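You operate a simulated robot arm through the tools that you are given. There is no shell and no other tool.

You run a simulated robot arm. Do the job below in one go: nothing can be reset, and whatever is moved stays where it is left.

JOB
Take the black relay out of the grey box; refit the cover.
Fine: lay the cover on the bench meanwhile; relay on the bench; tighten both screws with the bench's blue nut driver, put it back.

The check looks at the end state, three seconds after you hand in, the way a careful person would. Anything else that was tipped, shoved, dropped, spilled or broken makes it a failure. Lids that push on must go on centred and level and be pressed home; caps that screw on are set level and turned clockwise until they are tight.

ROBOT AND FRAMES
A 7-joint arm with a two-finger parallel gripper, fixed in place. Base frame: the origin is at the foot of the arm, x ahead of it, y to its left, z up; the work surface is at about z = 880. Readings come in mm, degrees, newtons and seconds.
Its first joint turns from -149.0 to 149.0 degrees. Payload 3.43 kg.
The tool frame sits at the grasp point between the pads (the TCP): z along the fingers, y along the line on which they close. The tips reach 30 mm beyond it. Largest opening 94 mm; finger width 28, thickness 10; the body of the gripper, 50 by 96 mm, starts 55 mm behind the TCP.
Orientation is that of the tool frame in the base frame, as [roll, pitch, yaw] about the fixed x, y, z axes, in that order (R = Rz(yaw) Ry(pitch) Rx(roll)). With the fingers straight down and closing along the base's y, the tool's x points along the base's -x, its y along +y and its z along -z.

CONTROLS
- The arm moves only by the tool servo_tool. Its argument "commands" is a list of rows, each a list of 3 entries, a list of its own where there are three numbers: the shift along the tool's x, y, z in mm, then the turn, a rotation vector about the tool's x, y, z in degrees, then the finger opening in mm, from 0 to 94. In form: [[[dx, dy, dz], [wx, wy, wz], jaw], ...]. A call has 1 to 20 rows; each row shifts and turns the commanded pose from where the row before left it, along the tool's axes as they then stand. Each row takes 0.2 s and may step no farther than 50 mm and 8.6 degrees from the row before; otherwise, or with a gripper value out of range, the whole call is refused. Where a pose cannot be reached the arm comes as near as it can. A force on the tool above 50 N (or 10 N above the force at the start of the call, whichever is more), or a blocked arm, ends the call early, and 0.2 s more pass. Each finger travels about 45 mm/s and halts on what it meets, pressing with about 37 N; the grip force reading is that of the motor and also rises with nothing between the fingers. The clock runs only during rows and for 0.2 s after the last one: add rows that do not move to give the fingers time. The reply holds the time, the measured pose of the TCP, the force on the tool along the base axes, the opening and the grip force, in the units named above and with some noise, with the torque about the TCP (base axes, N m) and any sound that the robot's microphone picked up, and new pictures: "show" is both (left out), scene, wrist or none.
- Cameras (640 x 400 px; columns grow to the right, rows downward): "scene" is fixed at [402, -501.8, 1658.1]; the picture's right is [-0.64, -0.76, 0.00], its down [-0.68, 0.57, -0.46] and it looks along [0.35, -0.30, -0.89] (base axes); focal length 310 px, centre (320, 200). "wrist" rides on the gripper at [76, 14, -102] in the tool frame; the picture's right is [-0.18, 0.98, 0.00], its down [-0.75, -0.14, -0.64] and it looks along [-0.63, -0.12, 0.77] (tool axes); focal length 243 px, centre (320, 200). There is no depth. A picture from a camera that has moved, and an enlarged one, comes with that camera's place and axes in the base frame and with its lens.
- zoom(camera, box): a new picture of the part [left, top, right, bottom] of that camera's present view, enlarged. It takes no simulated time.
- sign_off(): hands the job in; it is judged then, once.

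Places have to be worked out from the pictures, the camera data and where the tool is seen. Open the gripper and draw the arm clear of the work before you hand the job in, unless the task says otherwise.

The tools are called by a JSON object that holds its "op" and its "data". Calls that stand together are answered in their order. servo_tool: Moves the arm, as the interface text tells. Its arguments: {"type":"object","properties":{"commands":{"type":"array"},"show":{"type":"string","enum":["both","scene","wrist","none"]}},"required":["commands"]} The other tools are called the same way: zoom (camera, box) takes an enlarged picture of a part of a camera's view; sign_off () hands the job in.

At the start:

```text
t: 0.0
tcp_pos: [545.3, -822.8, 1209.8]
tcp_rot: [-180.0, -0.1, 180.0]
force: [-0.4, 0.6, 1.4]
ft_torque: [0.03, 0.02, 0.02]
width: 94.0
grip_force: 0.2
```

scene: 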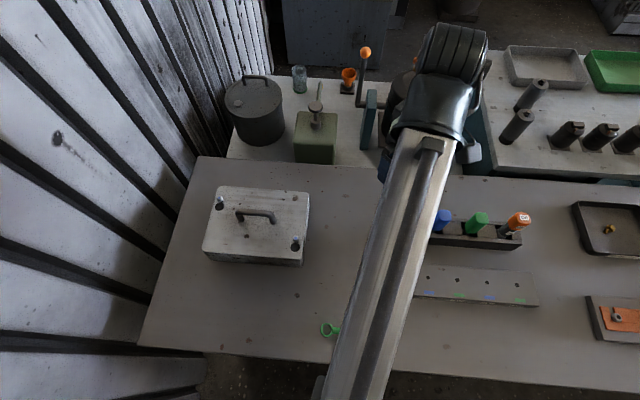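
wrist: 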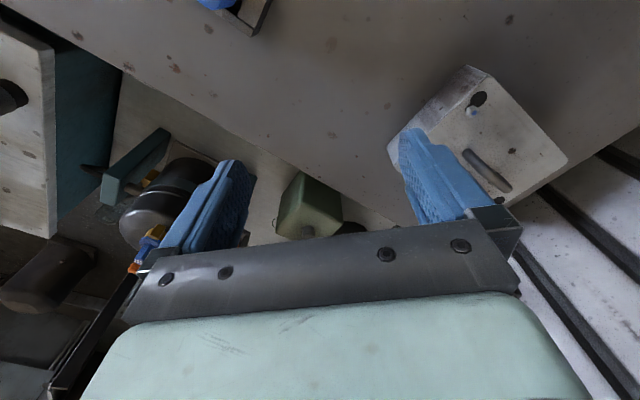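

I start by inspecting the scene: the grey box with a handle sits left, the driver rack is in the middle, partly hidden by the arm. I zoom in on both before moving.

{"op": "zoom", "data": {"camera": "scene", "box": [180, 160, 340, 280]}}

{"op": "zoom", "data": {"camera": "scene", "box": [400, 180, 560, 320]}}

{"op": "zoom", "data": {"camera": "wrist", "box": [370, 50, 600, 220]}}

{"op": "zoom", "data": {"camera": "scene", "box": [540, 180, 640, 380]}}

```text
3.33 times, centred on (260, 220) of scene
camera zoom: at [402.0, -501.8, 1658.1], right [-0.64, -0.76, 0.0], down [-0.68, 0.57, -0.46], along [0.35, -0.3, -0.89], focal length 1034 px, centre (520, 133)
```

zoom: 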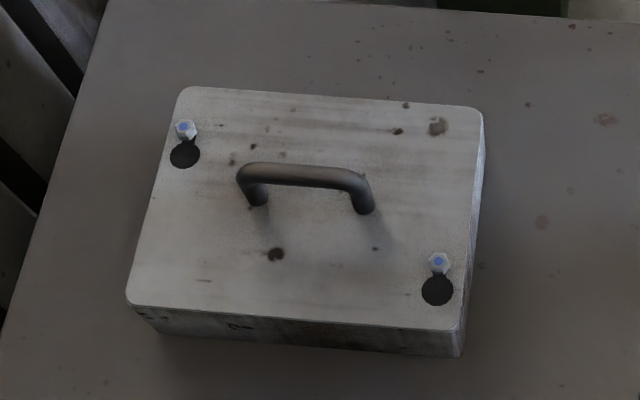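

```text
2.86 times, centred on (480, 250) of scene
camera zoom: at [402.0, -501.8, 1658.1], right [-0.64, -0.76, 0.0], down [-0.68, 0.57, -0.46], along [0.35, -0.3, -0.89], focal length 886 px, centre (-137, 57)
```

zoom: 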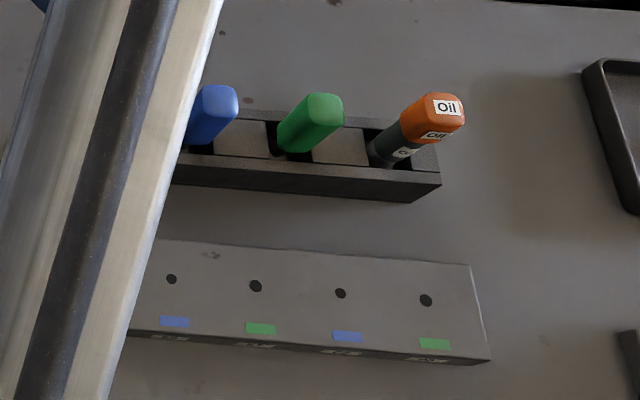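

```text
2.35 times, centred on (485, 135) of wrist
camera zoom: at [468.2, -810.4, 1310.9], right [0.18, 0.98, 0.0], down [0.75, -0.14, 0.64], along [0.63, -0.12, -0.77], focal length 571 px, centre (-68, 353)
```

zoom: 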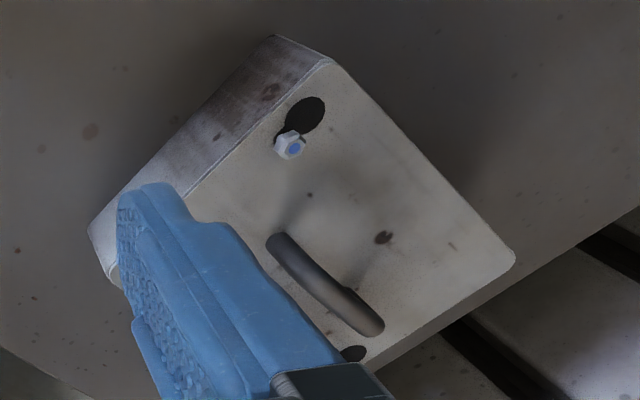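

```text
2.00 times, centred on (590, 280) of scene
camera zoom: at [402.0, -501.8, 1658.1], right [-0.64, -0.76, 0.0], down [-0.68, 0.57, -0.46], along [0.35, -0.3, -0.89], focal length 620 px, centre (-220, 40)
```

zoom: 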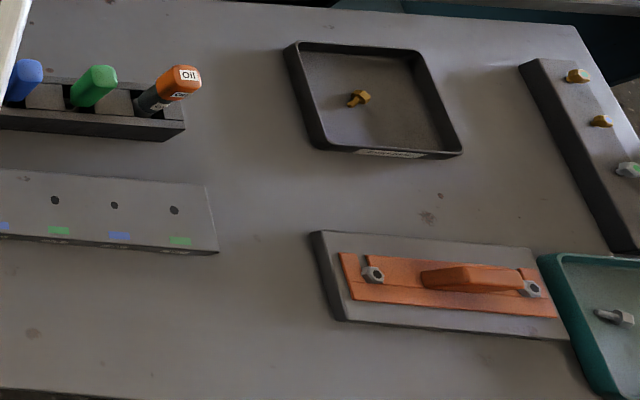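

The cover has two keyhole slots with blue-marked hex screws, and the driver rack holds blue, green and orange tools near (430,-920). I move the arm aside (toward -x) at height so that both cameras get a clear look at the rack.

{"op": "servo_tool", "data": {"commands": [[[45, -8, 0], [0, 0, 0], 94], [[45, -8, 0], [0, 0, 0], 94], [[45, -8, 0], [0, 0, 0], 94], [[45, -8, 0], [0, 0, 0], 94], [[45, -8, 0], [0, 0, 0], 94], [[45, -8, 0], [0, 0, 0], 94], [[45, -8, 0], [0, 0, 0], 94], [[0, 0, 0], [0, 0, 0], 94], [[0, 0, 0], [0, 0, 0], 94]], "show": "both"}}

```text
t: 2.0
tcp_pos: [230.7, -880.4, 1207.2]
tcp_rot: [180.0, 0.1, 179.9]
force: [-0.6, 0.5, 0.3]
ft_torque: [-0.02, -0.02, 0.01]
width: 94.0
grip_force: 0.2
camera wrist: at [154.3, -867.7, 1309.8], right [0.18, 0.98, 0.0], down [0.75, -0.14, 0.64], along [0.63, -0.12, -0.77], focal length 243 px, centre (320, 200)
```

scene: 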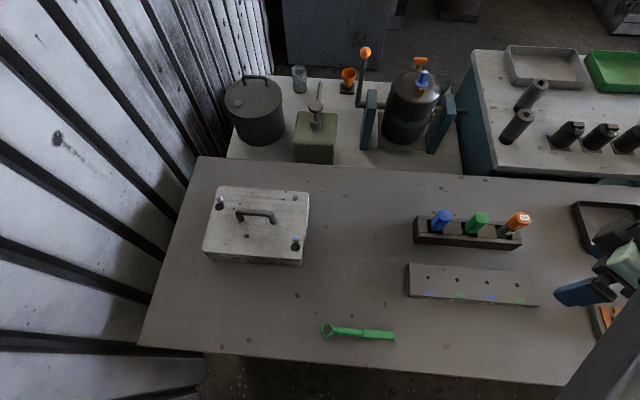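
wrist: 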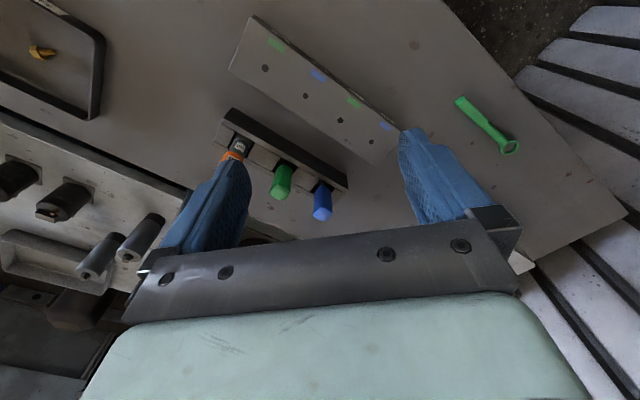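

Now both views of the rack and bench are clear. I zoom in on the rack, box and wrist view to measure positions.

{"op": "zoom", "data": {"camera": "scene", "box": [400, 195, 540, 310]}}

{"op": "zoom", "data": {"camera": "wrist", "box": [210, 90, 410, 230]}}

{"op": "zoom", "data": {"camera": "scene", "box": [195, 175, 320, 275]}}

{"op": "zoom", "data": {"camera": "scene", "box": [300, 300, 420, 360]}}

```text
3.48 times, centred on (470, 252) of scene
camera zoom: at [402.0, -501.8, 1658.1], right [-0.64, -0.76, 0.0], down [-0.68, 0.57, -0.46], along [0.35, -0.3, -0.89], focal length 1079 px, centre (-202, 17)
```

zoom: 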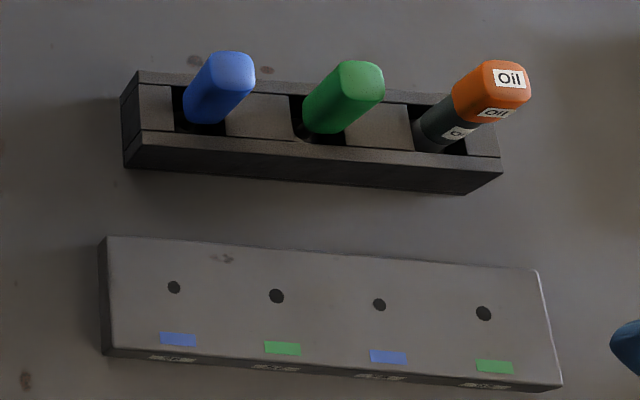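

```text
2.86 times, centred on (310, 160) of wrist
camera zoom: at [154.3, -867.7, 1309.8], right [0.18, 0.98, 0.0], down [0.75, -0.14, 0.64], along [0.63, -0.12, -0.77], focal length 693 px, centre (349, 314)
```

zoom: 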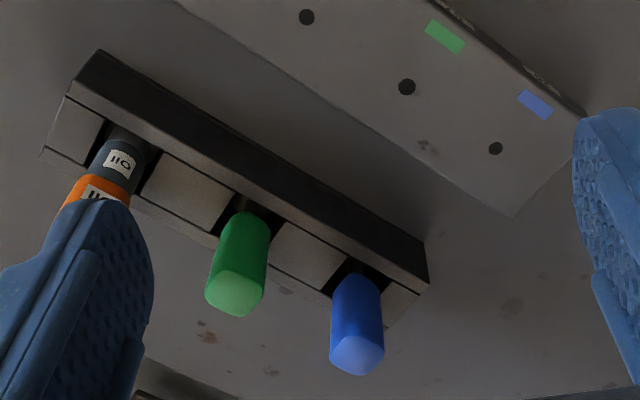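

```text
4.00 times, centred on (258, 225) of scene
camera zoom: at [402.0, -501.8, 1658.1], right [-0.64, -0.76, 0.0], down [-0.68, 0.57, -0.46], along [0.35, -0.3, -0.89], focal length 1241 px, centre (570, 100)
```

zoom: 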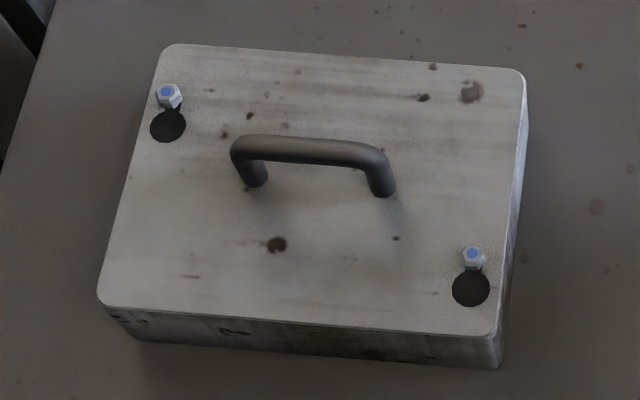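

```text
5.33 times, centred on (360, 330) of scene
camera zoom: at [402.0, -501.8, 1658.1], right [-0.64, -0.76, 0.0], down [-0.68, 0.57, -0.46], along [0.35, -0.3, -0.89], focal length 1654 px, centre (107, -493)
```

zoom: 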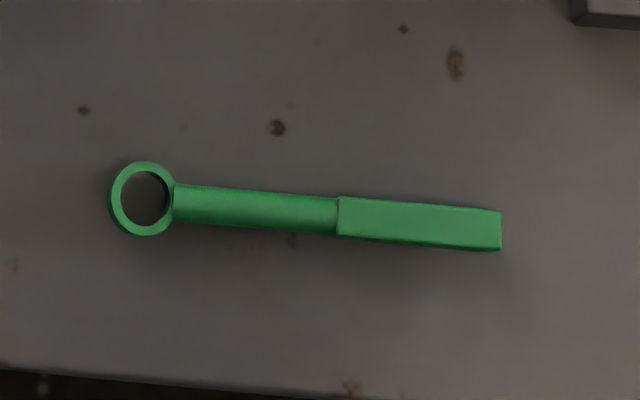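

Everything on the bench lies along 45° axes: the box centre is about (741,-584) with its top at z≈943, and the blue driver is about (445,-920) with its handle top at z≈1000. I move above the blue driver at a safe height to test the reach.

{"op": "servo_tool", "data": {"commands": [[[-43, -8, 15], [0, 0, 0], 94], [[-43, -8, 15], [0, 0, 0], 94], [[-43, -8, 15], [0, 0, 0], 94], [[-43, -8, 15], [0, 0, 0], 94], [[-42, -8, 15], [0, 0, 0], 94], [[0, 0, 0], [0, 0, 0], 94], [[0, 0, 0], [0, 0, 0], 94]], "show": "both"}}

```text
t: 3.6
tcp_pos: [445.2, -921.7, 1135.0]
tcp_rot: [180.0, 0.0, 179.9]
force: [-0.7, 0.4, -0.7]
ft_torque: [-0.03, 0.0, 0.01]
width: 94.2
grip_force: 0.1
camera wrist: at [367.9, -908.0, 1237.0], right [0.18, 0.98, 0.0], down [0.75, -0.14, 0.64], along [0.63, -0.12, -0.77], focal length 243 px, centre (320, 200)
```

scene: 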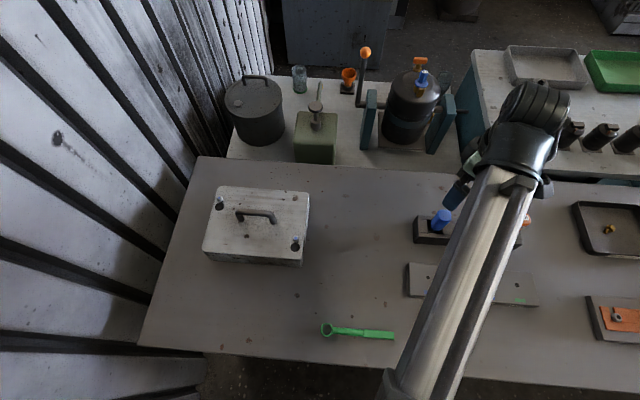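
wrist: 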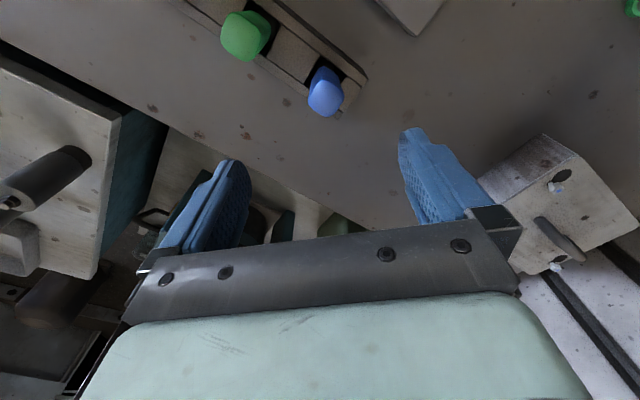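

The reach is good here. I zoom the wrist view to fix the blue handle's position and the orientation of its cross-section.

{"op": "zoom", "data": {"camera": "wrist", "box": [210, 0, 410, 130]}}

{"op": "zoom", "data": {"camera": "wrist", "box": [470, 120, 640, 280]}}

```text
3.08 times, centred on (310, 65) of wrist
camera zoom: at [367.9, -908.0, 1237.0], right [0.18, 0.98, 0.0], down [0.75, -0.14, 0.64], along [0.63, -0.12, -0.77], focal length 746 px, centre (351, 615)
```

zoom: 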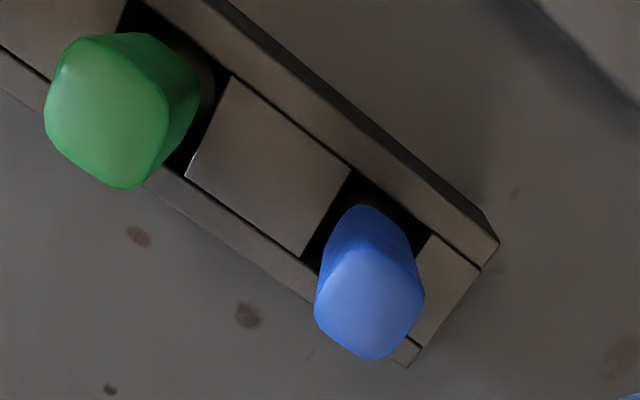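

```text
2.50 times, centred on (555, 200) of wrist
camera zoom: at [367.9, -908.0, 1237.0], right [0.18, 0.98, 0.0], down [0.75, -0.14, 0.64], along [0.63, -0.12, -0.77], focal length 606 px, centre (-268, 200)
```

zoom: 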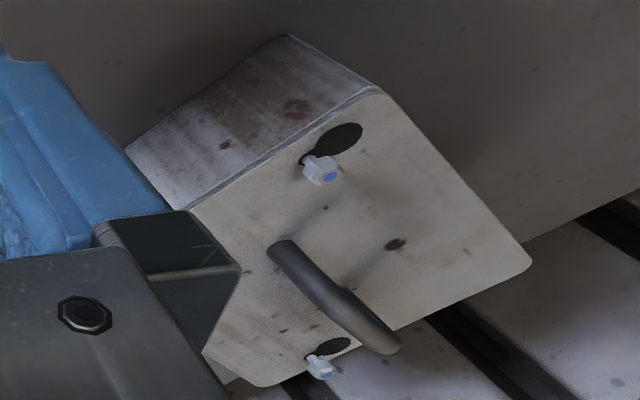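

The blue handle sits directly below the tool. I rotate the wrist at this safe height to learn how far it can turn each way, which matters for turning the screws.

{"op": "servo_tool", "data": {"commands": [[[0, 0, 0], [0, 0, 8.5], 94], [[0, 0, 0], [0, 0, 8.5], 94], [[0, 0, 0], [0, 0, 8.5], 94], [[0, 0, 0], [0, 0, 8.5], 94], [[0, 0, 0], [0, 0, 8.5], 94], [[0, 0, 0], [0, 0, 8.5], 94], [[0, 0, 0], [0, 0, 8.5], 94], [[0, 0, 0], [0, 0, 8.5], 94], [[0, 0, 0], [0, 0, 8.5], 94], [[0, 0, 0], [0, 0, 8.5], 94], [[0, 0, 0], [0, 0, 8.5], 94], [[0, 0, 0], [0, 0, 8.5], 94], [[0, 0, 0], [0, 0, 8.5], 94], [[0, 0, 0], [0, 0, 8.5], 94], [[0, 0, 0], [0, 0, 8.5], 94], [[0, 0, 0], [0, 0, 0], 94]], "show": "both"}}

```text
t: 7.0
tcp_pos: [443.4, -920.5, 1135.4]
tcp_rot: [-179.9, 0.0, 52.4]
force: [-0.3, 0.5, -0.7]
ft_torque: [0.02, 0.03, -0.01]
width: 93.9
grip_force: 0.1
camera wrist: at [501.3, -869.1, 1236.2], right [0.67, -0.75, 0.0], down [-0.57, -0.51, 0.64], along [-0.48, -0.43, -0.77], focal length 243 px, centre (320, 200)
```

scene: 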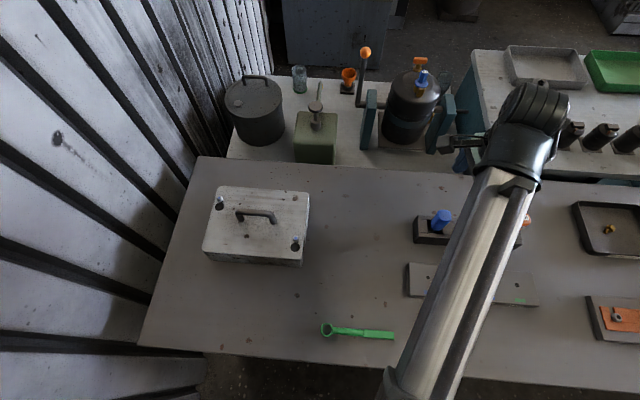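
wrist: 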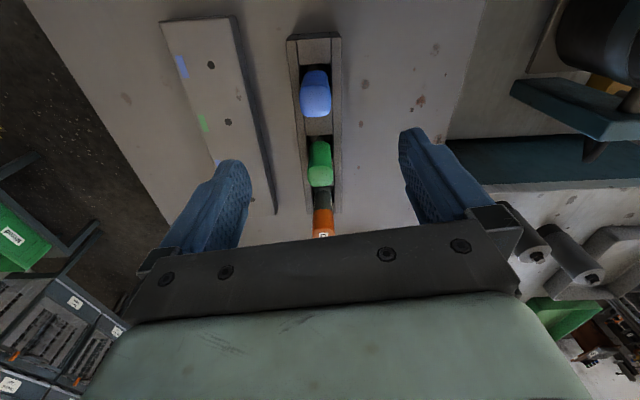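

Yaw 52° was reached without trouble. I keep turning the same way to find the limit.

{"op": "servo_tool", "data": {"commands": [[[0, 0, 0], [0, 0, 8.5], 94], [[0, 0, 0], [0, 0, 8.5], 94], [[0, 0, 0], [0, 0, 8.5], 94], [[0, 0, 0], [0, 0, 8.5], 94], [[0, 0, 0], [0, 0, 8.5], 94], [[0, 0, 0], [0, 0, 8.5], 94], [[0, 0, 0], [0, 0, 8.5], 94], [[0, 0, 0], [0, 0, 8.5], 94], [[0, 0, 0], [0, 0, 8.5], 94], [[0, 0, 0], [0, 0, 8.5], 94], [[0, 0, 0], [0, 0, 8.5], 94], [[0, 0, 0], [0, 0, 8.5], 94], [[0, 0, 0], [0, 0, 8.5], 94], [[0, 0, 0], [0, 0, 8.5], 94], [[0, 0, 0], [0, 0, 8.5], 94], [[0, 0, 0], [0, 0, 0], 94]], "show": "none"}}

```text
t: 10.4
tcp_pos: [436.1, -924.2, 1133.9]
tcp_rot: [179.8, 0.1, -59.9]
force: [0.0, -0.2, 0.8]
ft_torque: [-0.03, 0.03, 0.0]
width: 94.3
grip_force: 0.1
out of reach, approached as far as the arm can: row 14, 15
```

The lower yaw limit is about -60° here, so there is a wide range above that. I turn back to about yaw 45°, where the fingers close across the rack, clear of the neighbouring drivers.

{"op": "servo_tool", "data": {"commands": [[[0, 0, 0], [0, 0, -8.5], 94], [[0, 0, 0], [0, 0, -8.5], 94], [[0, 0, 0], [0, 0, -8.5], 94], [[0, 0, 0], [0, 0, -8.5], 94], [[0, 0, 0], [0, 0, -8.5], 94], [[0, 0, 0], [0, 0, -8.5], 94], [[0, 0, 0], [0, 0, -8.5], 94], [[0, 0, 0], [0, 0, -8.5], 94], [[0, 0, 0], [0, 0, -8.5], 94], [[0, 0, 0], [0, 0, -8.5], 94], [[0, 0, 0], [0, 0, -8.5], 94], [[0, 0, 0], [0, 0, -8.5], 94], [[0, 0, 0], [0, 0, 0], 94], [[0, 0, 0], [0, 0, 0], 94]], "show": "wrist"}}

```text
t: 13.4
tcp_pos: [436.6, -923.8, 1134.3]
tcp_rot: [179.9, 0.0, 42.2]
force: [0.1, 0.2, 0.0]
ft_torque: [-0.02, 0.0, -0.02]
width: 93.8
grip_force: 0.1
camera wrist: at [501.6, -883.7, 1235.9], right [0.52, -0.85, 0.0], down [-0.65, -0.4, 0.64], along [-0.55, -0.34, -0.77], focal length 243 px, centre (320, 200)
```

wrist: 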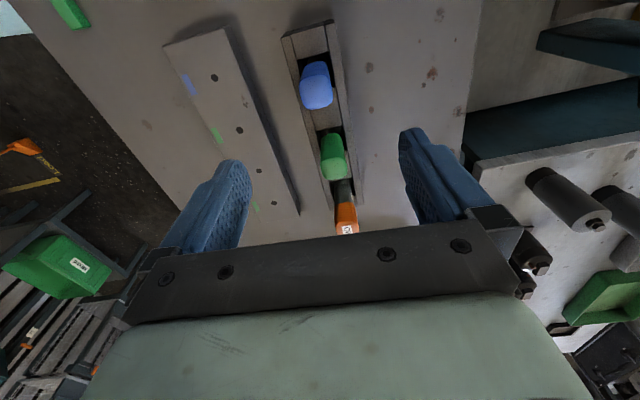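

The arm now stands at yaw 42°. I zoom in to measure the handle's position and angle precisely.

{"op": "zoom", "data": {"camera": "wrist", "box": [250, 10, 410, 110]}}

{"op": "zoom", "data": {"camera": "scene", "box": [400, 200, 460, 260]}}

```text
4.00 times, centred on (330, 60) of wrist
camera zoom: at [501.6, -883.7, 1235.9], right [0.52, -0.85, 0.0], down [-0.65, -0.4, 0.64], along [-0.55, -0.34, -0.77], focal length 970 px, centre (280, 760)
```

zoom: 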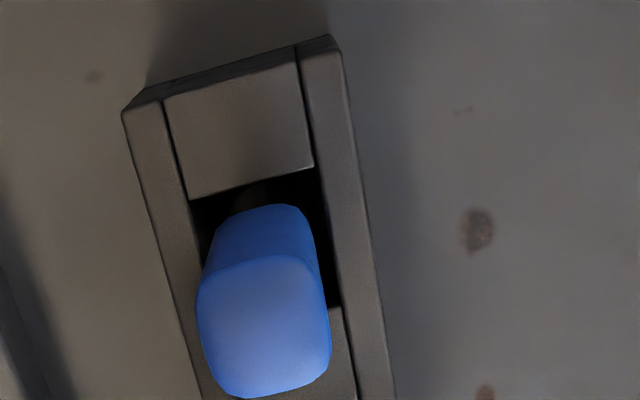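

```text
6.67 times, centred on (430, 230) of scene
camera zoom: at [402.0, -501.8, 1658.1], right [-0.64, -0.76, 0.0], down [-0.68, 0.57, -0.46], along [0.35, -0.3, -0.89], focal length 2068 px, centre (-413, 0)
```

zoom: 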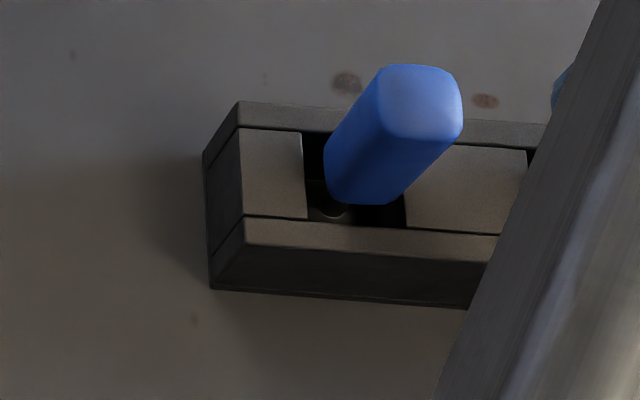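

The handle is a rounded square aligned with the rack at 45°, with its top centre at about (443.7,-915.5,1005). I align to yaw 45°, centre on it and come partway down to check.

{"op": "servo_tool", "data": {"commands": [[[0, 0, 0], [0, 0, -2.8], 94], [[10.9, -0.8, 0], [0, 0, 0], 94], [[0, 0, 30], [0, 0, 0], 94], [[0, 0, 30], [0, 0, 0], 94], [[0, 0, 24], [0, 0, 0], 94], [[0, 0, 0], [0, 0, 0], 94], [[0, 0, 0], [0, 0, 0], 94]], "show": "both"}}

```text
t: 15.0
tcp_pos: [441.7, -914.7, 1051.0]
tcp_rot: [180.0, 0.1, 45.0]
force: [-0.4, -0.5, 1.4]
ft_torque: [-0.01, -0.01, 0.01]
width: 93.9
grip_force: 0.1
camera wrist: at [505.0, -871.0, 1152.4], right [0.56, -0.83, 0.0], down [-0.63, -0.43, 0.64], along [-0.53, -0.36, -0.77], focal length 243 px, centre (320, 200)
```

scene: 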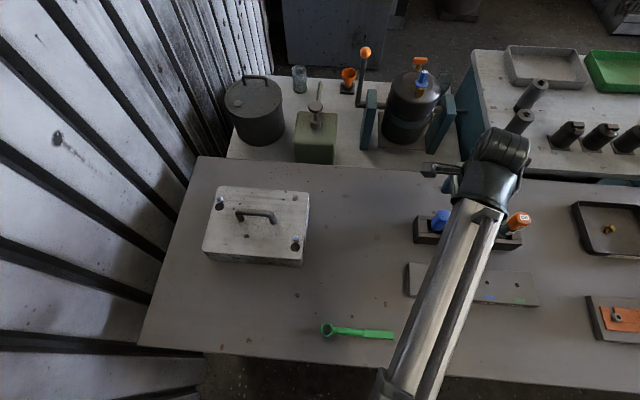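
wrist: 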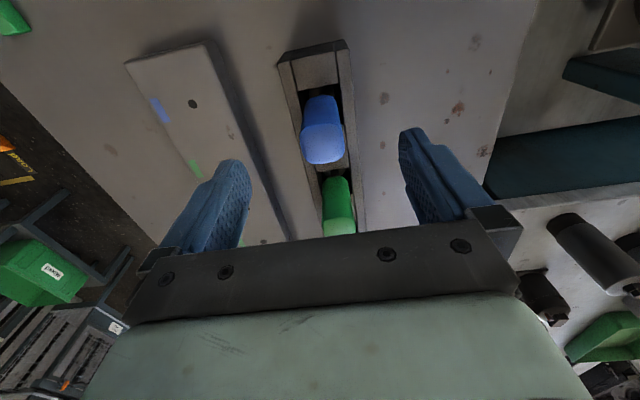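

The driver is centred within about 2 mm. I go down to grip height (TCP z≈972) and close on the handle.

{"op": "servo_tool", "data": {"commands": [[[0, 1.5, 20], [0, 0, 0], 94], [[0, 0, 20], [0, 0, 0], 94], [[0, 0, 20], [0, 0, 0], 94], [[0, 0, 19], [0, 0, 0], 94], [[0, 0, 0], [0, 0, 0], 94], [[0, 0, 0], [0, 0, 0], 94]], "show": "both"}}

```text
t: 16.4
tcp_pos: [444.0, -916.6, 970.1]
tcp_rot: [-180.0, 0.1, 45.0]
force: [0.5, -0.8, 0.0]
ft_torque: [0.0, -0.01, 0.0]
width: 94.1
grip_force: 0.1
camera wrist: at [507.6, -873.0, 1073.5], right [0.56, -0.83, 0.0], down [-0.63, -0.43, 0.64], along [-0.53, -0.36, -0.77], focal length 243 px, centre (320, 200)
```

scene: 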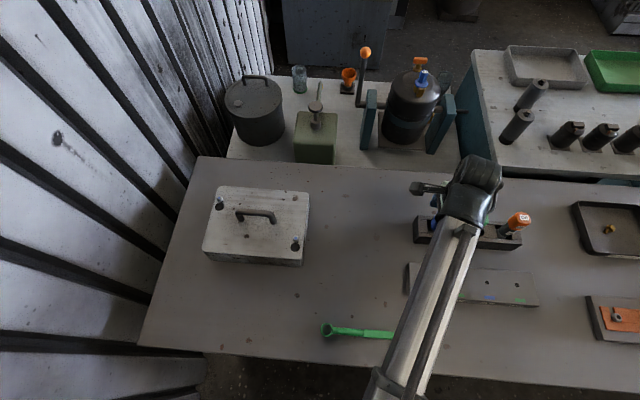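
wrist: 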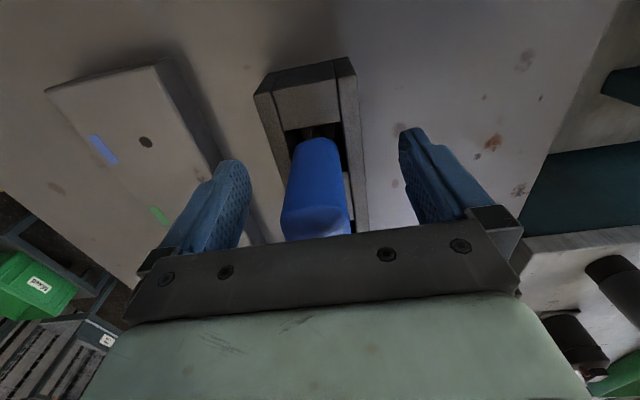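

The fingers straddle the blue handle, well clear of the rack top. I close the gripper.

{"op": "servo_tool", "data": {"commands": [[[0, 0, 0], [0, 0, 0], 20], [[0, 0, 0], [0, 0, 0], 20], [[0, 0, 0], [0, 0, 0], 20], [[0, 0, 0], [0, 0, 0], 20], [[0, 0, 0], [0, 0, 0], 20], [[0, 0, 0], [0, 0, 0], 10]], "show": "wrist"}}

```text
t: 17.8
tcp_pos: [444.1, -916.3, 971.1]
tcp_rot: [-180.0, 0.1, 45.0]
force: [-0.5, 0.5, 1.8]
ft_torque: [-0.05, -0.03, -0.02]
width: 33.8
grip_force: 36.8
camera wrist: at [507.6, -873.0, 1073.8], right [0.56, -0.83, 0.0], down [-0.63, -0.43, 0.64], along [-0.53, -0.36, -0.77], focal length 243 px, centre (320, 200)
```

wrist: 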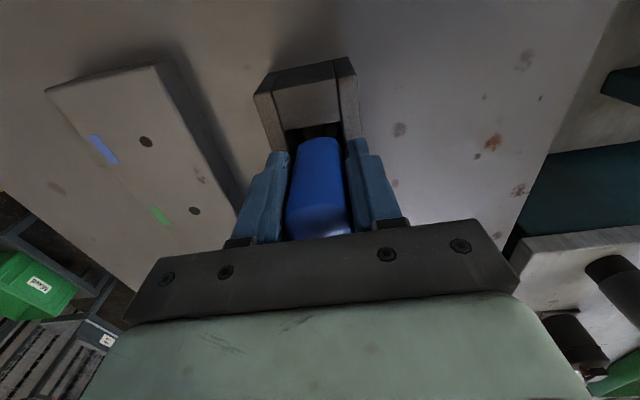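

It is gripped: 33.8 mm wide with 37 N on it. I record the rack pose (444.1,-916.3,971, yaw 45°) for putting it back, and lift straight up.

{"op": "servo_tool", "data": {"commands": [[[0, 0, -10], [0, 0, 0], 10], [[0, 0, -15], [0, 0, 0], 10], [[0, 0, -20], [0, 0, 0], 10], [[0, 0, -25], [0, 0, 0], 10], [[0, 0, -30], [0, 0, 0], 10], [[0, 0, -30], [0, 0, 0], 10], [[0, 0, -30], [0, 0, 0], 10], [[0, 0, 0], [0, 0, 0], 10], [[0, 0, 0], [0, 0, 0], 10]], "show": "both"}}

```text
t: 19.8
tcp_pos: [444.8, -917.1, 1133.1]
tcp_rot: [-179.9, 0.1, 44.9]
force: [0.7, -0.5, -1.8]
ft_torque: [0.0, 0.01, 0.0]
width: 33.7
grip_force: 37.4
camera wrist: at [507.9, -873.1, 1234.9], right [0.56, -0.83, 0.0], down [-0.63, -0.43, 0.64], along [-0.53, -0.36, -0.77], focal length 243 px, centre (320, 200)
```

scene: 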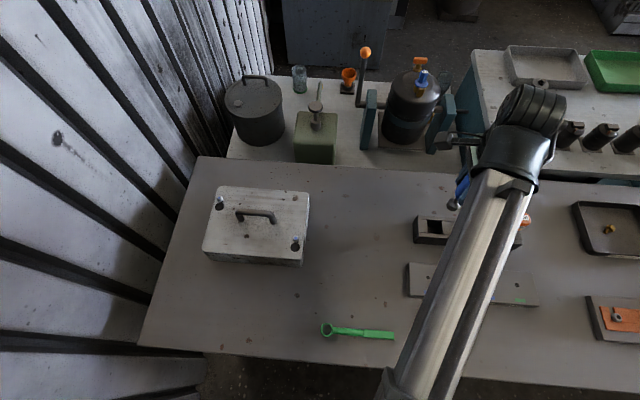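
wrist: 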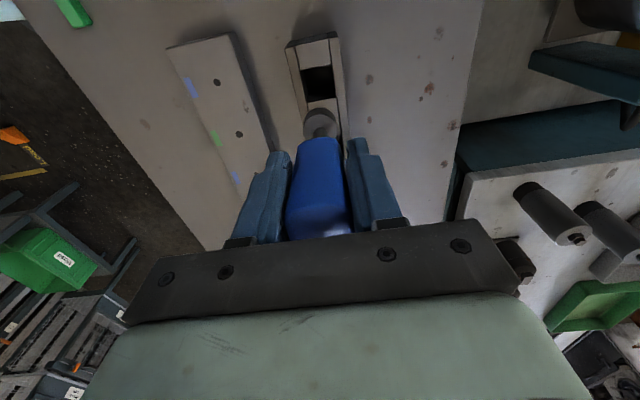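

The driver is clear of the rack. I zoom in to see how far its socket reaches below the fingers.

{"op": "zoom", "data": {"camera": "wrist", "box": [270, 60, 390, 180]}}

{"op": "zoom", "data": {"camera": "scene", "box": [400, 150, 500, 250]}}

```text
3.33 times, centred on (330, 120) of wrist
camera zoom: at [507.9, -873.1, 1234.9], right [0.56, -0.83, 0.0], down [-0.63, -0.43, 0.64], along [-0.53, -0.36, -0.77], focal length 809 px, centre (287, 467)
```

zoom: 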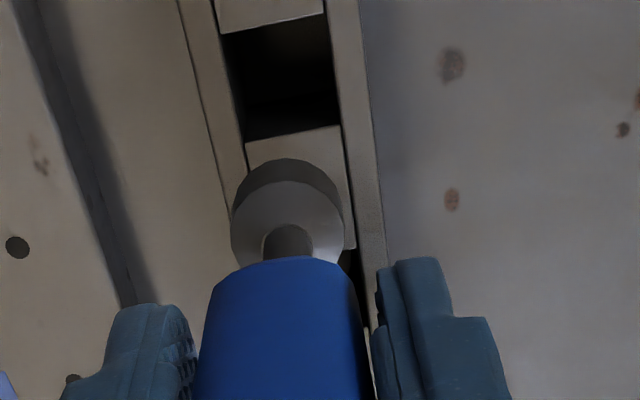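

```text
4.00 times, centred on (450, 200) of scene
camera zoom: at [402.0, -501.8, 1658.1], right [-0.64, -0.76, 0.0], down [-0.68, 0.57, -0.46], along [0.35, -0.3, -0.89], focal length 1241 px, centre (-200, 200)
```

zoom: 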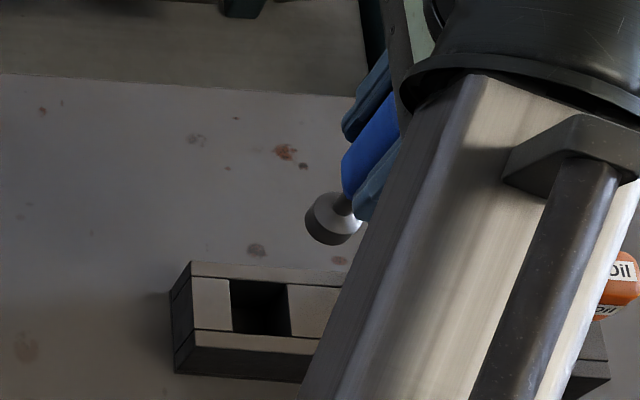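

The socket disc is about 26 mm across and its bottom is about 86 mm below the TCP. I carry the driver to a viewing spot beside the near screw (around (642,-625)), staying high.

{"op": "servo_tool", "data": {"commands": [[[43.5, -10.6, -3], [0, 0, 0], 10], [[43.5, -10.6, -3], [0, 0, 0], 10], [[43.5, -10.6, -3], [0, 0, 0], 10], [[43.5, -10.6, -3], [0, 0, 0], 10], [[43.5, -10.6, -3], [0, 0, 0], 10], [[43.5, -10.6, -2], [0, 0, 0], 10], [[43.5, -10.6, 0], [0, 0, 0], 10], [[0, 0, 0], [0, 0, 0], 10], [[0, 0, 0], [0, 0, 0], 10]], "show": "both"}}

```text
t: 21.8
tcp_pos: [606.9, -646.3, 1145.3]
tcp_rot: [-179.9, 0.0, 45.0]
force: [-0.1, 1.3, -1.0]
ft_torque: [0.01, 0.0, 0.0]
width: 33.7
grip_force: 36.8
camera wrist: at [670.2, -603.1, 1247.1], right [0.56, -0.83, 0.0], down [-0.63, -0.43, 0.64], along [-0.53, -0.36, -0.77], focal length 243 px, centre (320, 200)
```

scene: 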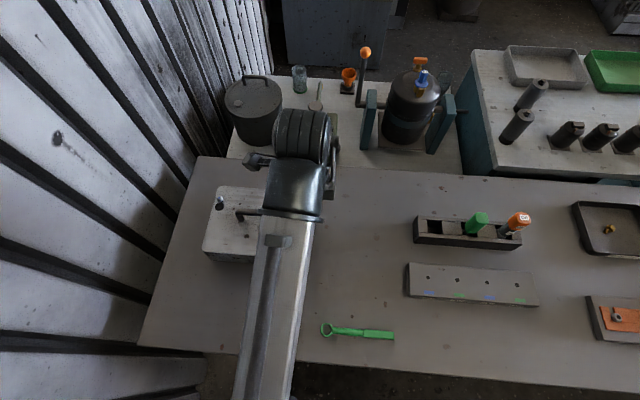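
wrist: 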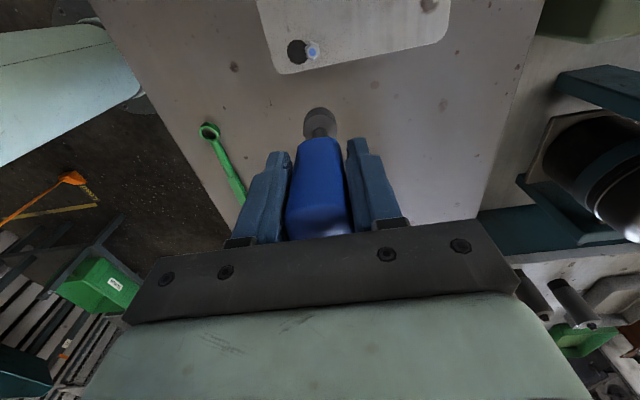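

The near screw and its keyhole show at the top of the wrist view. I zoom in on them.

{"op": "zoom", "data": {"camera": "wrist", "box": [255, 0, 375, 90]}}

```text
4.44 times, centred on (315, 45) of wrist
camera zoom: at [670.2, -603.1, 1247.1], right [0.56, -0.83, 0.0], down [-0.63, -0.43, 0.64], along [-0.53, -0.36, -0.77], focal length 1078 px, centre (342, 889)
```

zoom: 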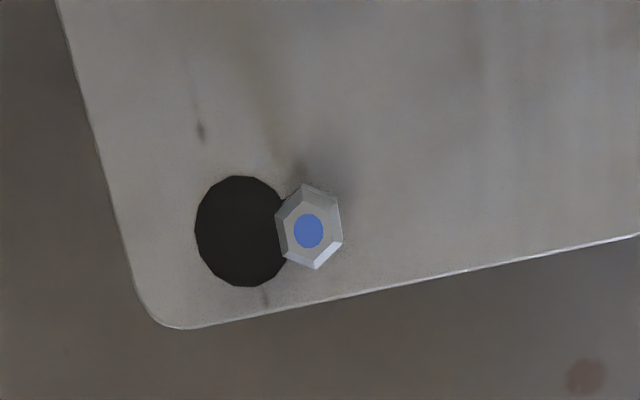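

Triangulating the two cameras puts the screw head at about (631,-620) with its top near z≈970. I move above it and somewhat lower for a second, tighter look.

{"op": "servo_tool", "data": {"commands": [[[17, -1, 0], [0, 0, 0], 10], [[17, -1, 0], [0, 0, 0], 10], [[0, 0, 20], [0, 0, 0], 10], [[0, 0, 0], [0, 0, 0], 10], [[0, 0, 0], [0, 0, 0], 10]], "show": "wrist"}}

{"op": "zoom", "data": {"camera": "wrist", "box": [255, 40, 385, 140]}}

```text
t: 23.0
tcp_pos: [629.3, -623.1, 1126.4]
tcp_rot: [-180.0, 0.1, 45.0]
force: [0.0, 0.0, -1.2]
ft_torque: [0.0, -0.01, -0.01]
width: 34.0
grip_force: 37.5
camera wrist: at [693.2, -579.9, 1228.2], right [0.56, -0.83, 0.0], down [-0.63, -0.43, 0.64], along [-0.53, -0.36, -0.77], focal length 243 px, centre (320, 200)
```

wrist: 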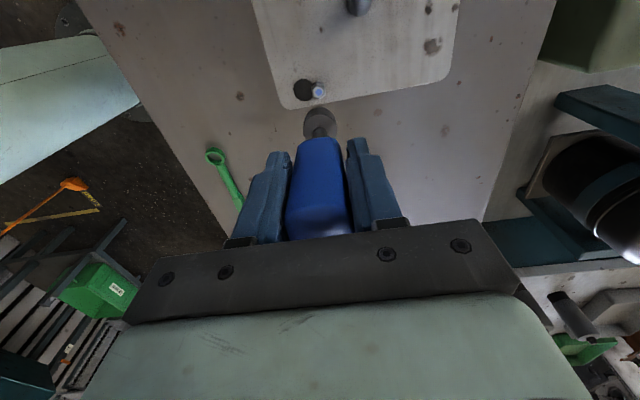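

```text
4.00 times, centred on (320, 90) of wrist
camera zoom: at [693.2, -579.9, 1228.2], right [0.56, -0.83, 0.0], down [-0.63, -0.43, 0.64], along [-0.53, -0.36, -0.77], focal length 970 px, centre (320, 640)
```

zoom: 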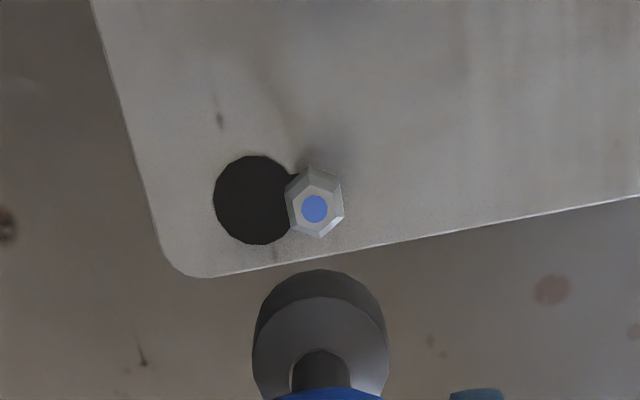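

The two wrist views agree: the screw-2 head top is at (631.3,-620.9,970). I zoom closer to read the hex orientation.

{"op": "zoom", "data": {"camera": "wrist", "box": [300, 75, 340, 105]}}

```text
13.33 times, centred on (320, 90) of wrist
camera zoom: at [693.2, -579.9, 1228.2], right [0.56, -0.83, 0.0], down [-0.63, -0.43, 0.64], along [-0.53, -0.36, -0.77], focal length 3235 px, centre (320, 1667)
```

zoom: 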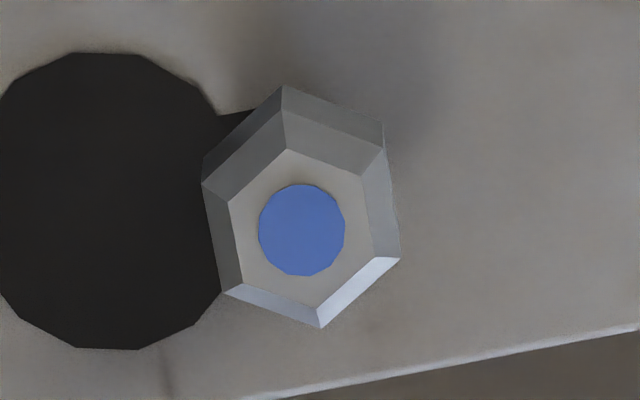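

The head is a chamfered hex, about 14 mm across flats, with a corner pointing along the tool x-axis. I centre over (631.3,-620.9) and come down to about 10 mm above the head.

{"op": "servo_tool", "data": {"commands": [[[3.0, -0.1, 0], [0, 0, 0], 10], [[0, 0, 20], [0, 0, 0], 10], [[0, 0, 20], [0, 0, 0], 10], [[0, 0, 15], [0, 0, 0], 10], [[0, 0, 0], [0, 0, 0], 10], [[0, 0, 0], [0, 0, 0], 10]], "show": "wrist"}}

{"op": "zoom", "data": {"camera": "wrist", "box": [270, 60, 370, 140]}}

```text
t: 24.4
tcp_pos: [633.5, -622.7, 1071.5]
tcp_rot: [-180.0, 0.0, 45.0]
force: [0.0, 0.4, -0.4]
ft_torque: [-0.02, -0.03, 0.01]
width: 33.7
grip_force: 37.2
camera wrist: at [696.2, -578.8, 1173.4], right [0.56, -0.83, 0.0], down [-0.63, -0.43, 0.64], along [-0.53, -0.36, -0.77], focal length 243 px, centre (320, 200)
```

wrist: 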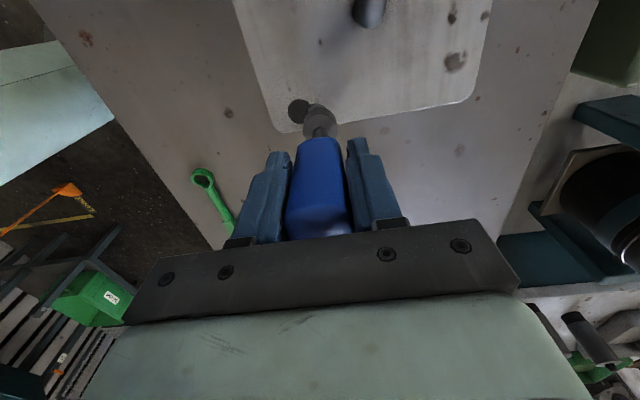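

```text
5.00 times, centred on (320, 100) of wrist
camera zoom: at [696.2, -578.8, 1173.4], right [0.56, -0.83, 0.0], down [-0.63, -0.43, 0.64], along [-0.53, -0.36, -0.77], focal length 1213 px, centre (320, 700)
```

zoom: 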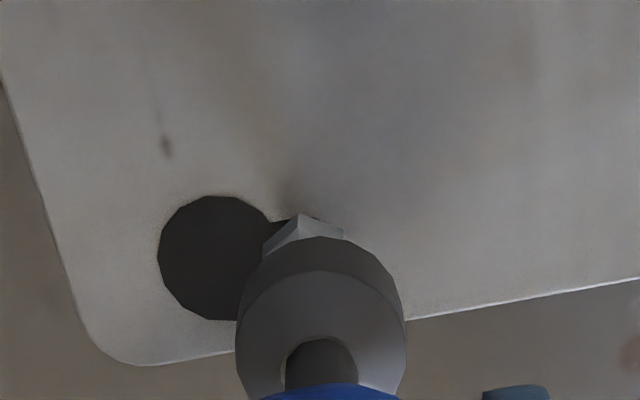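

The head peeks out behind the socket, slightly left of its axis. I zoom in more to measure the offset.

{"op": "zoom", "data": {"camera": "wrist", "box": [300, 90, 340, 120]}}

{"op": "servo_tool", "data": {"commands": [[[0, 0, 0], [0, 0, 0], 10]], "show": "none"}}

```text
13.33 times, centred on (320, 105) of wrist
camera zoom: at [696.2, -578.8, 1173.4], right [0.56, -0.83, 0.0], down [-0.63, -0.43, 0.64], along [-0.53, -0.36, -0.77], focal length 3235 px, centre (320, 1467)
```

zoom: 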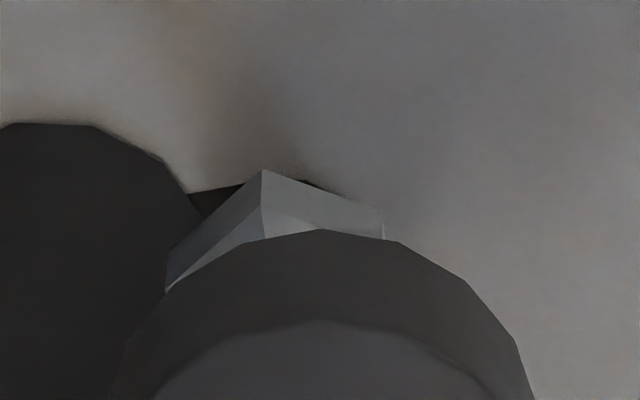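

```text
t: 24.8
tcp_pos: [632.3, -621.5, 1072.1]
tcp_rot: [-179.9, 0.1, 45.0]
force: [0.1, 0.0, -1.2]
ft_torque: [0.01, -0.01, 0.03]
width: 33.6
grip_force: 36.5
```

The head is about 2 mm to the tool's -y side of the socket axis. I correct by -2.1 mm and lower gently toward contact.

{"op": "servo_tool", "data": {"commands": [[[0, -2.1, 0], [0, 0, 0], 10], [[0, 0, 5], [0, 0, 0], 10], [[0, 0, 4], [0, 0, 0], 10], [[0, 0, 0], [0, 0, 0], 10], [[0, 0, 0], [0, 0, 0], 10]], "show": "wrist"}}

{"op": "zoom", "data": {"camera": "wrist", "box": [290, 80, 350, 125]}}

```text
t: 26.0
tcp_pos: [630.7, -620.0, 1064.8]
tcp_rot: [180.0, 0.1, 45.1]
force: [-0.2, -0.9, -0.4]
ft_torque: [0.0, 0.0, -0.01]
width: 33.9
grip_force: 36.8
camera wrist: at [693.7, -576.9, 1165.5], right [0.56, -0.83, 0.0], down [-0.63, -0.43, 0.64], along [-0.53, -0.36, -0.77], focal length 243 px, centre (320, 200)
```

wrist: 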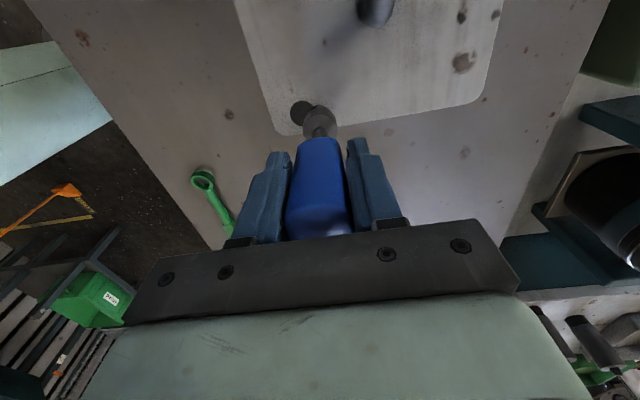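

```text
8.89 times, centred on (320, 102) of wrist
camera zoom: at [693.7, -576.9, 1165.5], right [0.56, -0.83, 0.0], down [-0.63, -0.43, 0.64], along [-0.53, -0.36, -0.77], focal length 2157 px, centre (320, 1067)
```

zoom: 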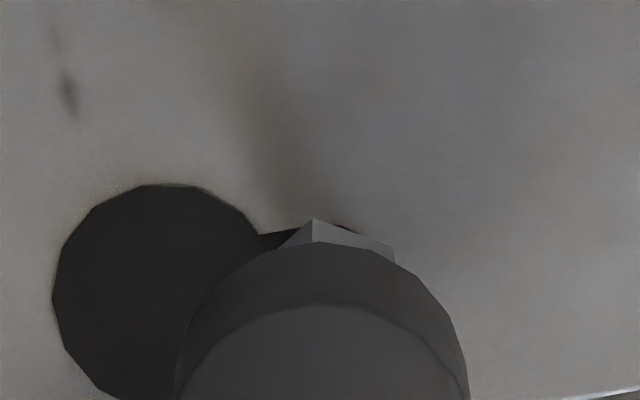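

Now the offset is about (+0.5,+0.8) mm. I make that small correction and lower in small steps until contact.

{"op": "servo_tool", "data": {"commands": [[[0.5, 0.8, 0], [0, 0, 0], 10], [[0, 0, 2], [0, 0, 0], 10], [[0, 0, 2], [0, 0, 0], 10], [[0, 0, 1.5], [0, 0, 0], 10], [[0, 0, 1], [0, 0, 0], 10], [[0, 0, 1], [0, 0, 0], 10], [[0, 0, 0], [0, 0, 0], 10]], "show": "wrist"}}

{"op": "zoom", "data": {"camera": "wrist", "box": [290, 80, 350, 125]}}

```text
t: 27.6
tcp_pos: [630.2, -619.8, 1056.7]
tcp_rot: [-179.9, 0.1, 45.1]
force: [0.5, 0.3, -0.9]
ft_torque: [0.02, -0.01, -0.03]
width: 33.7
grip_force: 37.5
camera wrist: at [694.2, -577.3, 1157.9], right [0.56, -0.83, 0.0], down [-0.63, -0.43, 0.64], along [-0.53, -0.36, -0.77], focal length 243 px, centre (320, 200)
```

wrist: 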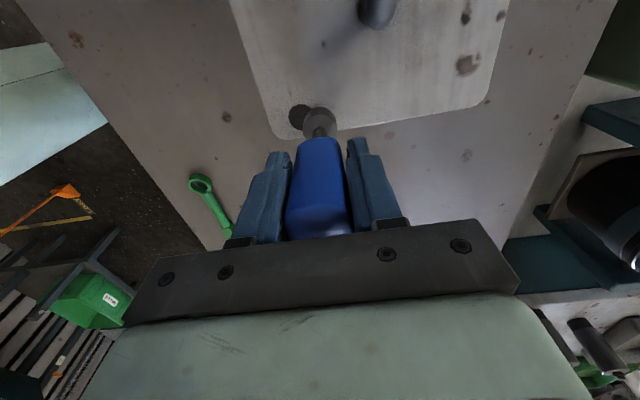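

```text
8.89 times, centred on (320, 102) of wrist
camera zoom: at [694.2, -577.3, 1157.9], right [0.56, -0.83, 0.0], down [-0.63, -0.43, 0.64], along [-0.53, -0.36, -0.77], focal length 2157 px, centre (320, 1067)
```

zoom: 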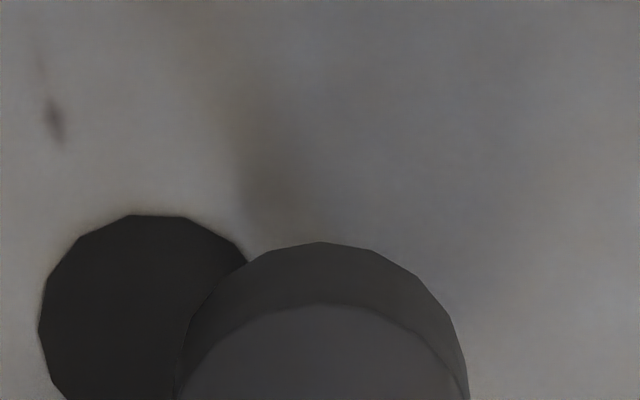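

No contact yet. I continue down in 1 mm steps, watching the force.

{"op": "servo_tool", "data": {"commands": [[[0, 0, 1], [0, 0, 0], 10], [[0, 0, 1], [0, 0, 0], 10], [[0, 0, 1], [0, 0, 0], 10], [[0, 0, 0], [0, 0, 0], 10]], "show": "none"}}

```text
t: 28.6
tcp_pos: [629.9, -619.1, 1054.4]
tcp_rot: [-179.9, 0.1, 45.0]
force: [0.6, -0.5, -0.9]
ft_torque: [-0.05, -0.07, 0.03]
width: 33.9
grip_force: 37.3
```

Still no contact. I pause and sample the pose again, since the lateral readings wander by about a millimetre.

{"op": "servo_tool", "data": {"commands": [[[0, 0, 0], [0, 0, 0], 10]], "show": "none"}}

{"op": "servo_tool", "data": {"commands": [[[0, 0, 0], [0, 0, 0], 10]], "show": "none"}}

{"op": "servo_tool", "data": {"commands": [[[0, 0, 0], [0, 0, 0], 10]], "show": "wrist"}}

{"op": "zoom", "data": {"camera": "wrist", "box": [280, 80, 360, 140]}}

```text
t: 29.0
tcp_pos: [630.6, -619.7, 1053.4]
tcp_rot: [-179.9, 0.1, 44.9]
force: [0.6, 0.2, -0.4]
ft_torque: [-0.01, -0.09, 0.03]
width: 33.8
grip_force: 36.6
```

```text
t: 29.4
tcp_pos: [631.2, -620.6, 1052.9]
tcp_rot: [-179.9, 0.0, 45.0]
force: [1.3, -0.3, -2.0]
ft_torque: [-0.03, -0.1, -0.03]
width: 33.7
grip_force: 36.5
```

```text
t: 29.8
tcp_pos: [630.6, -619.9, 1053.4]
tcp_rot: [-180.0, 0.2, 45.2]
force: [0.7, -0.1, -1.1]
ft_torque: [-0.04, -0.12, 0.0]
width: 33.9
grip_force: 36.9
camera wrist: at [694.2, -576.6, 1154.8], right [0.56, -0.83, 0.0], down [-0.63, -0.43, 0.64], along [-0.53, -0.36, -0.77], focal length 243 px, centre (320, 200)
```

wrist: 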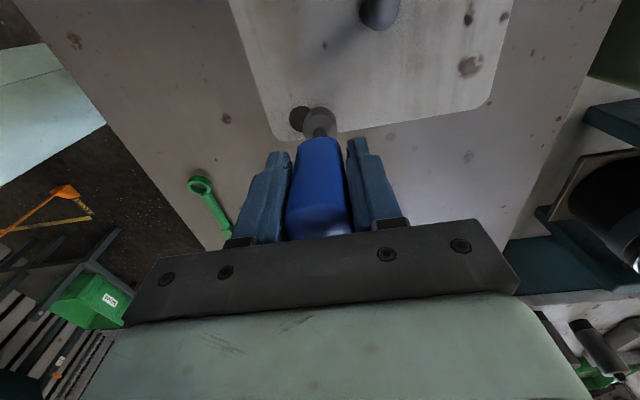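

```text
6.67 times, centred on (320, 110) of wrist
camera zoom: at [694.2, -576.6, 1154.8], right [0.56, -0.83, 0.0], down [-0.63, -0.43, 0.64], along [-0.53, -0.36, -0.77], focal length 1618 px, centre (320, 800)
```

zoom: 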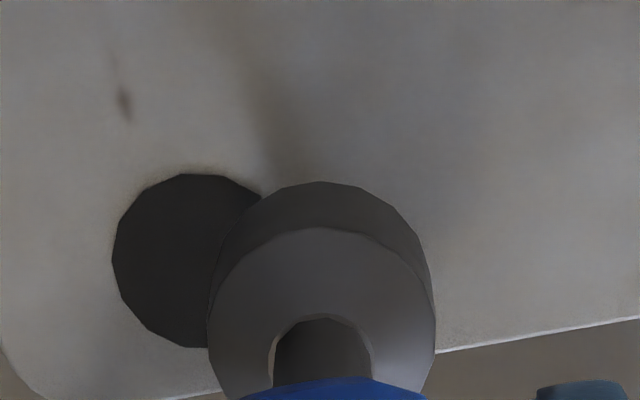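

A small lateral torque shows the socket just touching the head's chamfer and being pushed toward tool +y, matching the measured 0.8 mm offset. I shift +0.8 mm and keep going down.

{"op": "servo_tool", "data": {"commands": [[[0.2, 0.8, 0], [0, 0, 0], 10], [[0, 0, 0], [0, 0, 0], 10], [[0, 0, 0], [0, 0, 0], 10]], "show": "none"}}

{"op": "servo_tool", "data": {"commands": [[[0, 0, 1], [0, 0, 0], 10], [[0, 0, 1], [0, 0, 0], 10], [[0, 0, 0], [0, 0, 0], 10]], "show": "none"}}

```text
t: 30.6
tcp_pos: [630.7, -620.4, 1053.3]
tcp_rot: [-179.9, 0.1, 45.0]
force: [0.8, 0.6, -1.1]
ft_torque: [0.04, -0.02, 0.0]
width: 33.9
grip_force: 37.1
```

```text
t: 31.4
tcp_pos: [631.6, -620.0, 1049.2]
tcp_rot: [-179.9, 0.2, 45.1]
force: [1.1, -1.0, -1.6]
ft_torque: [0.02, 0.01, 0.03]
width: 33.6
grip_force: 37.1
```

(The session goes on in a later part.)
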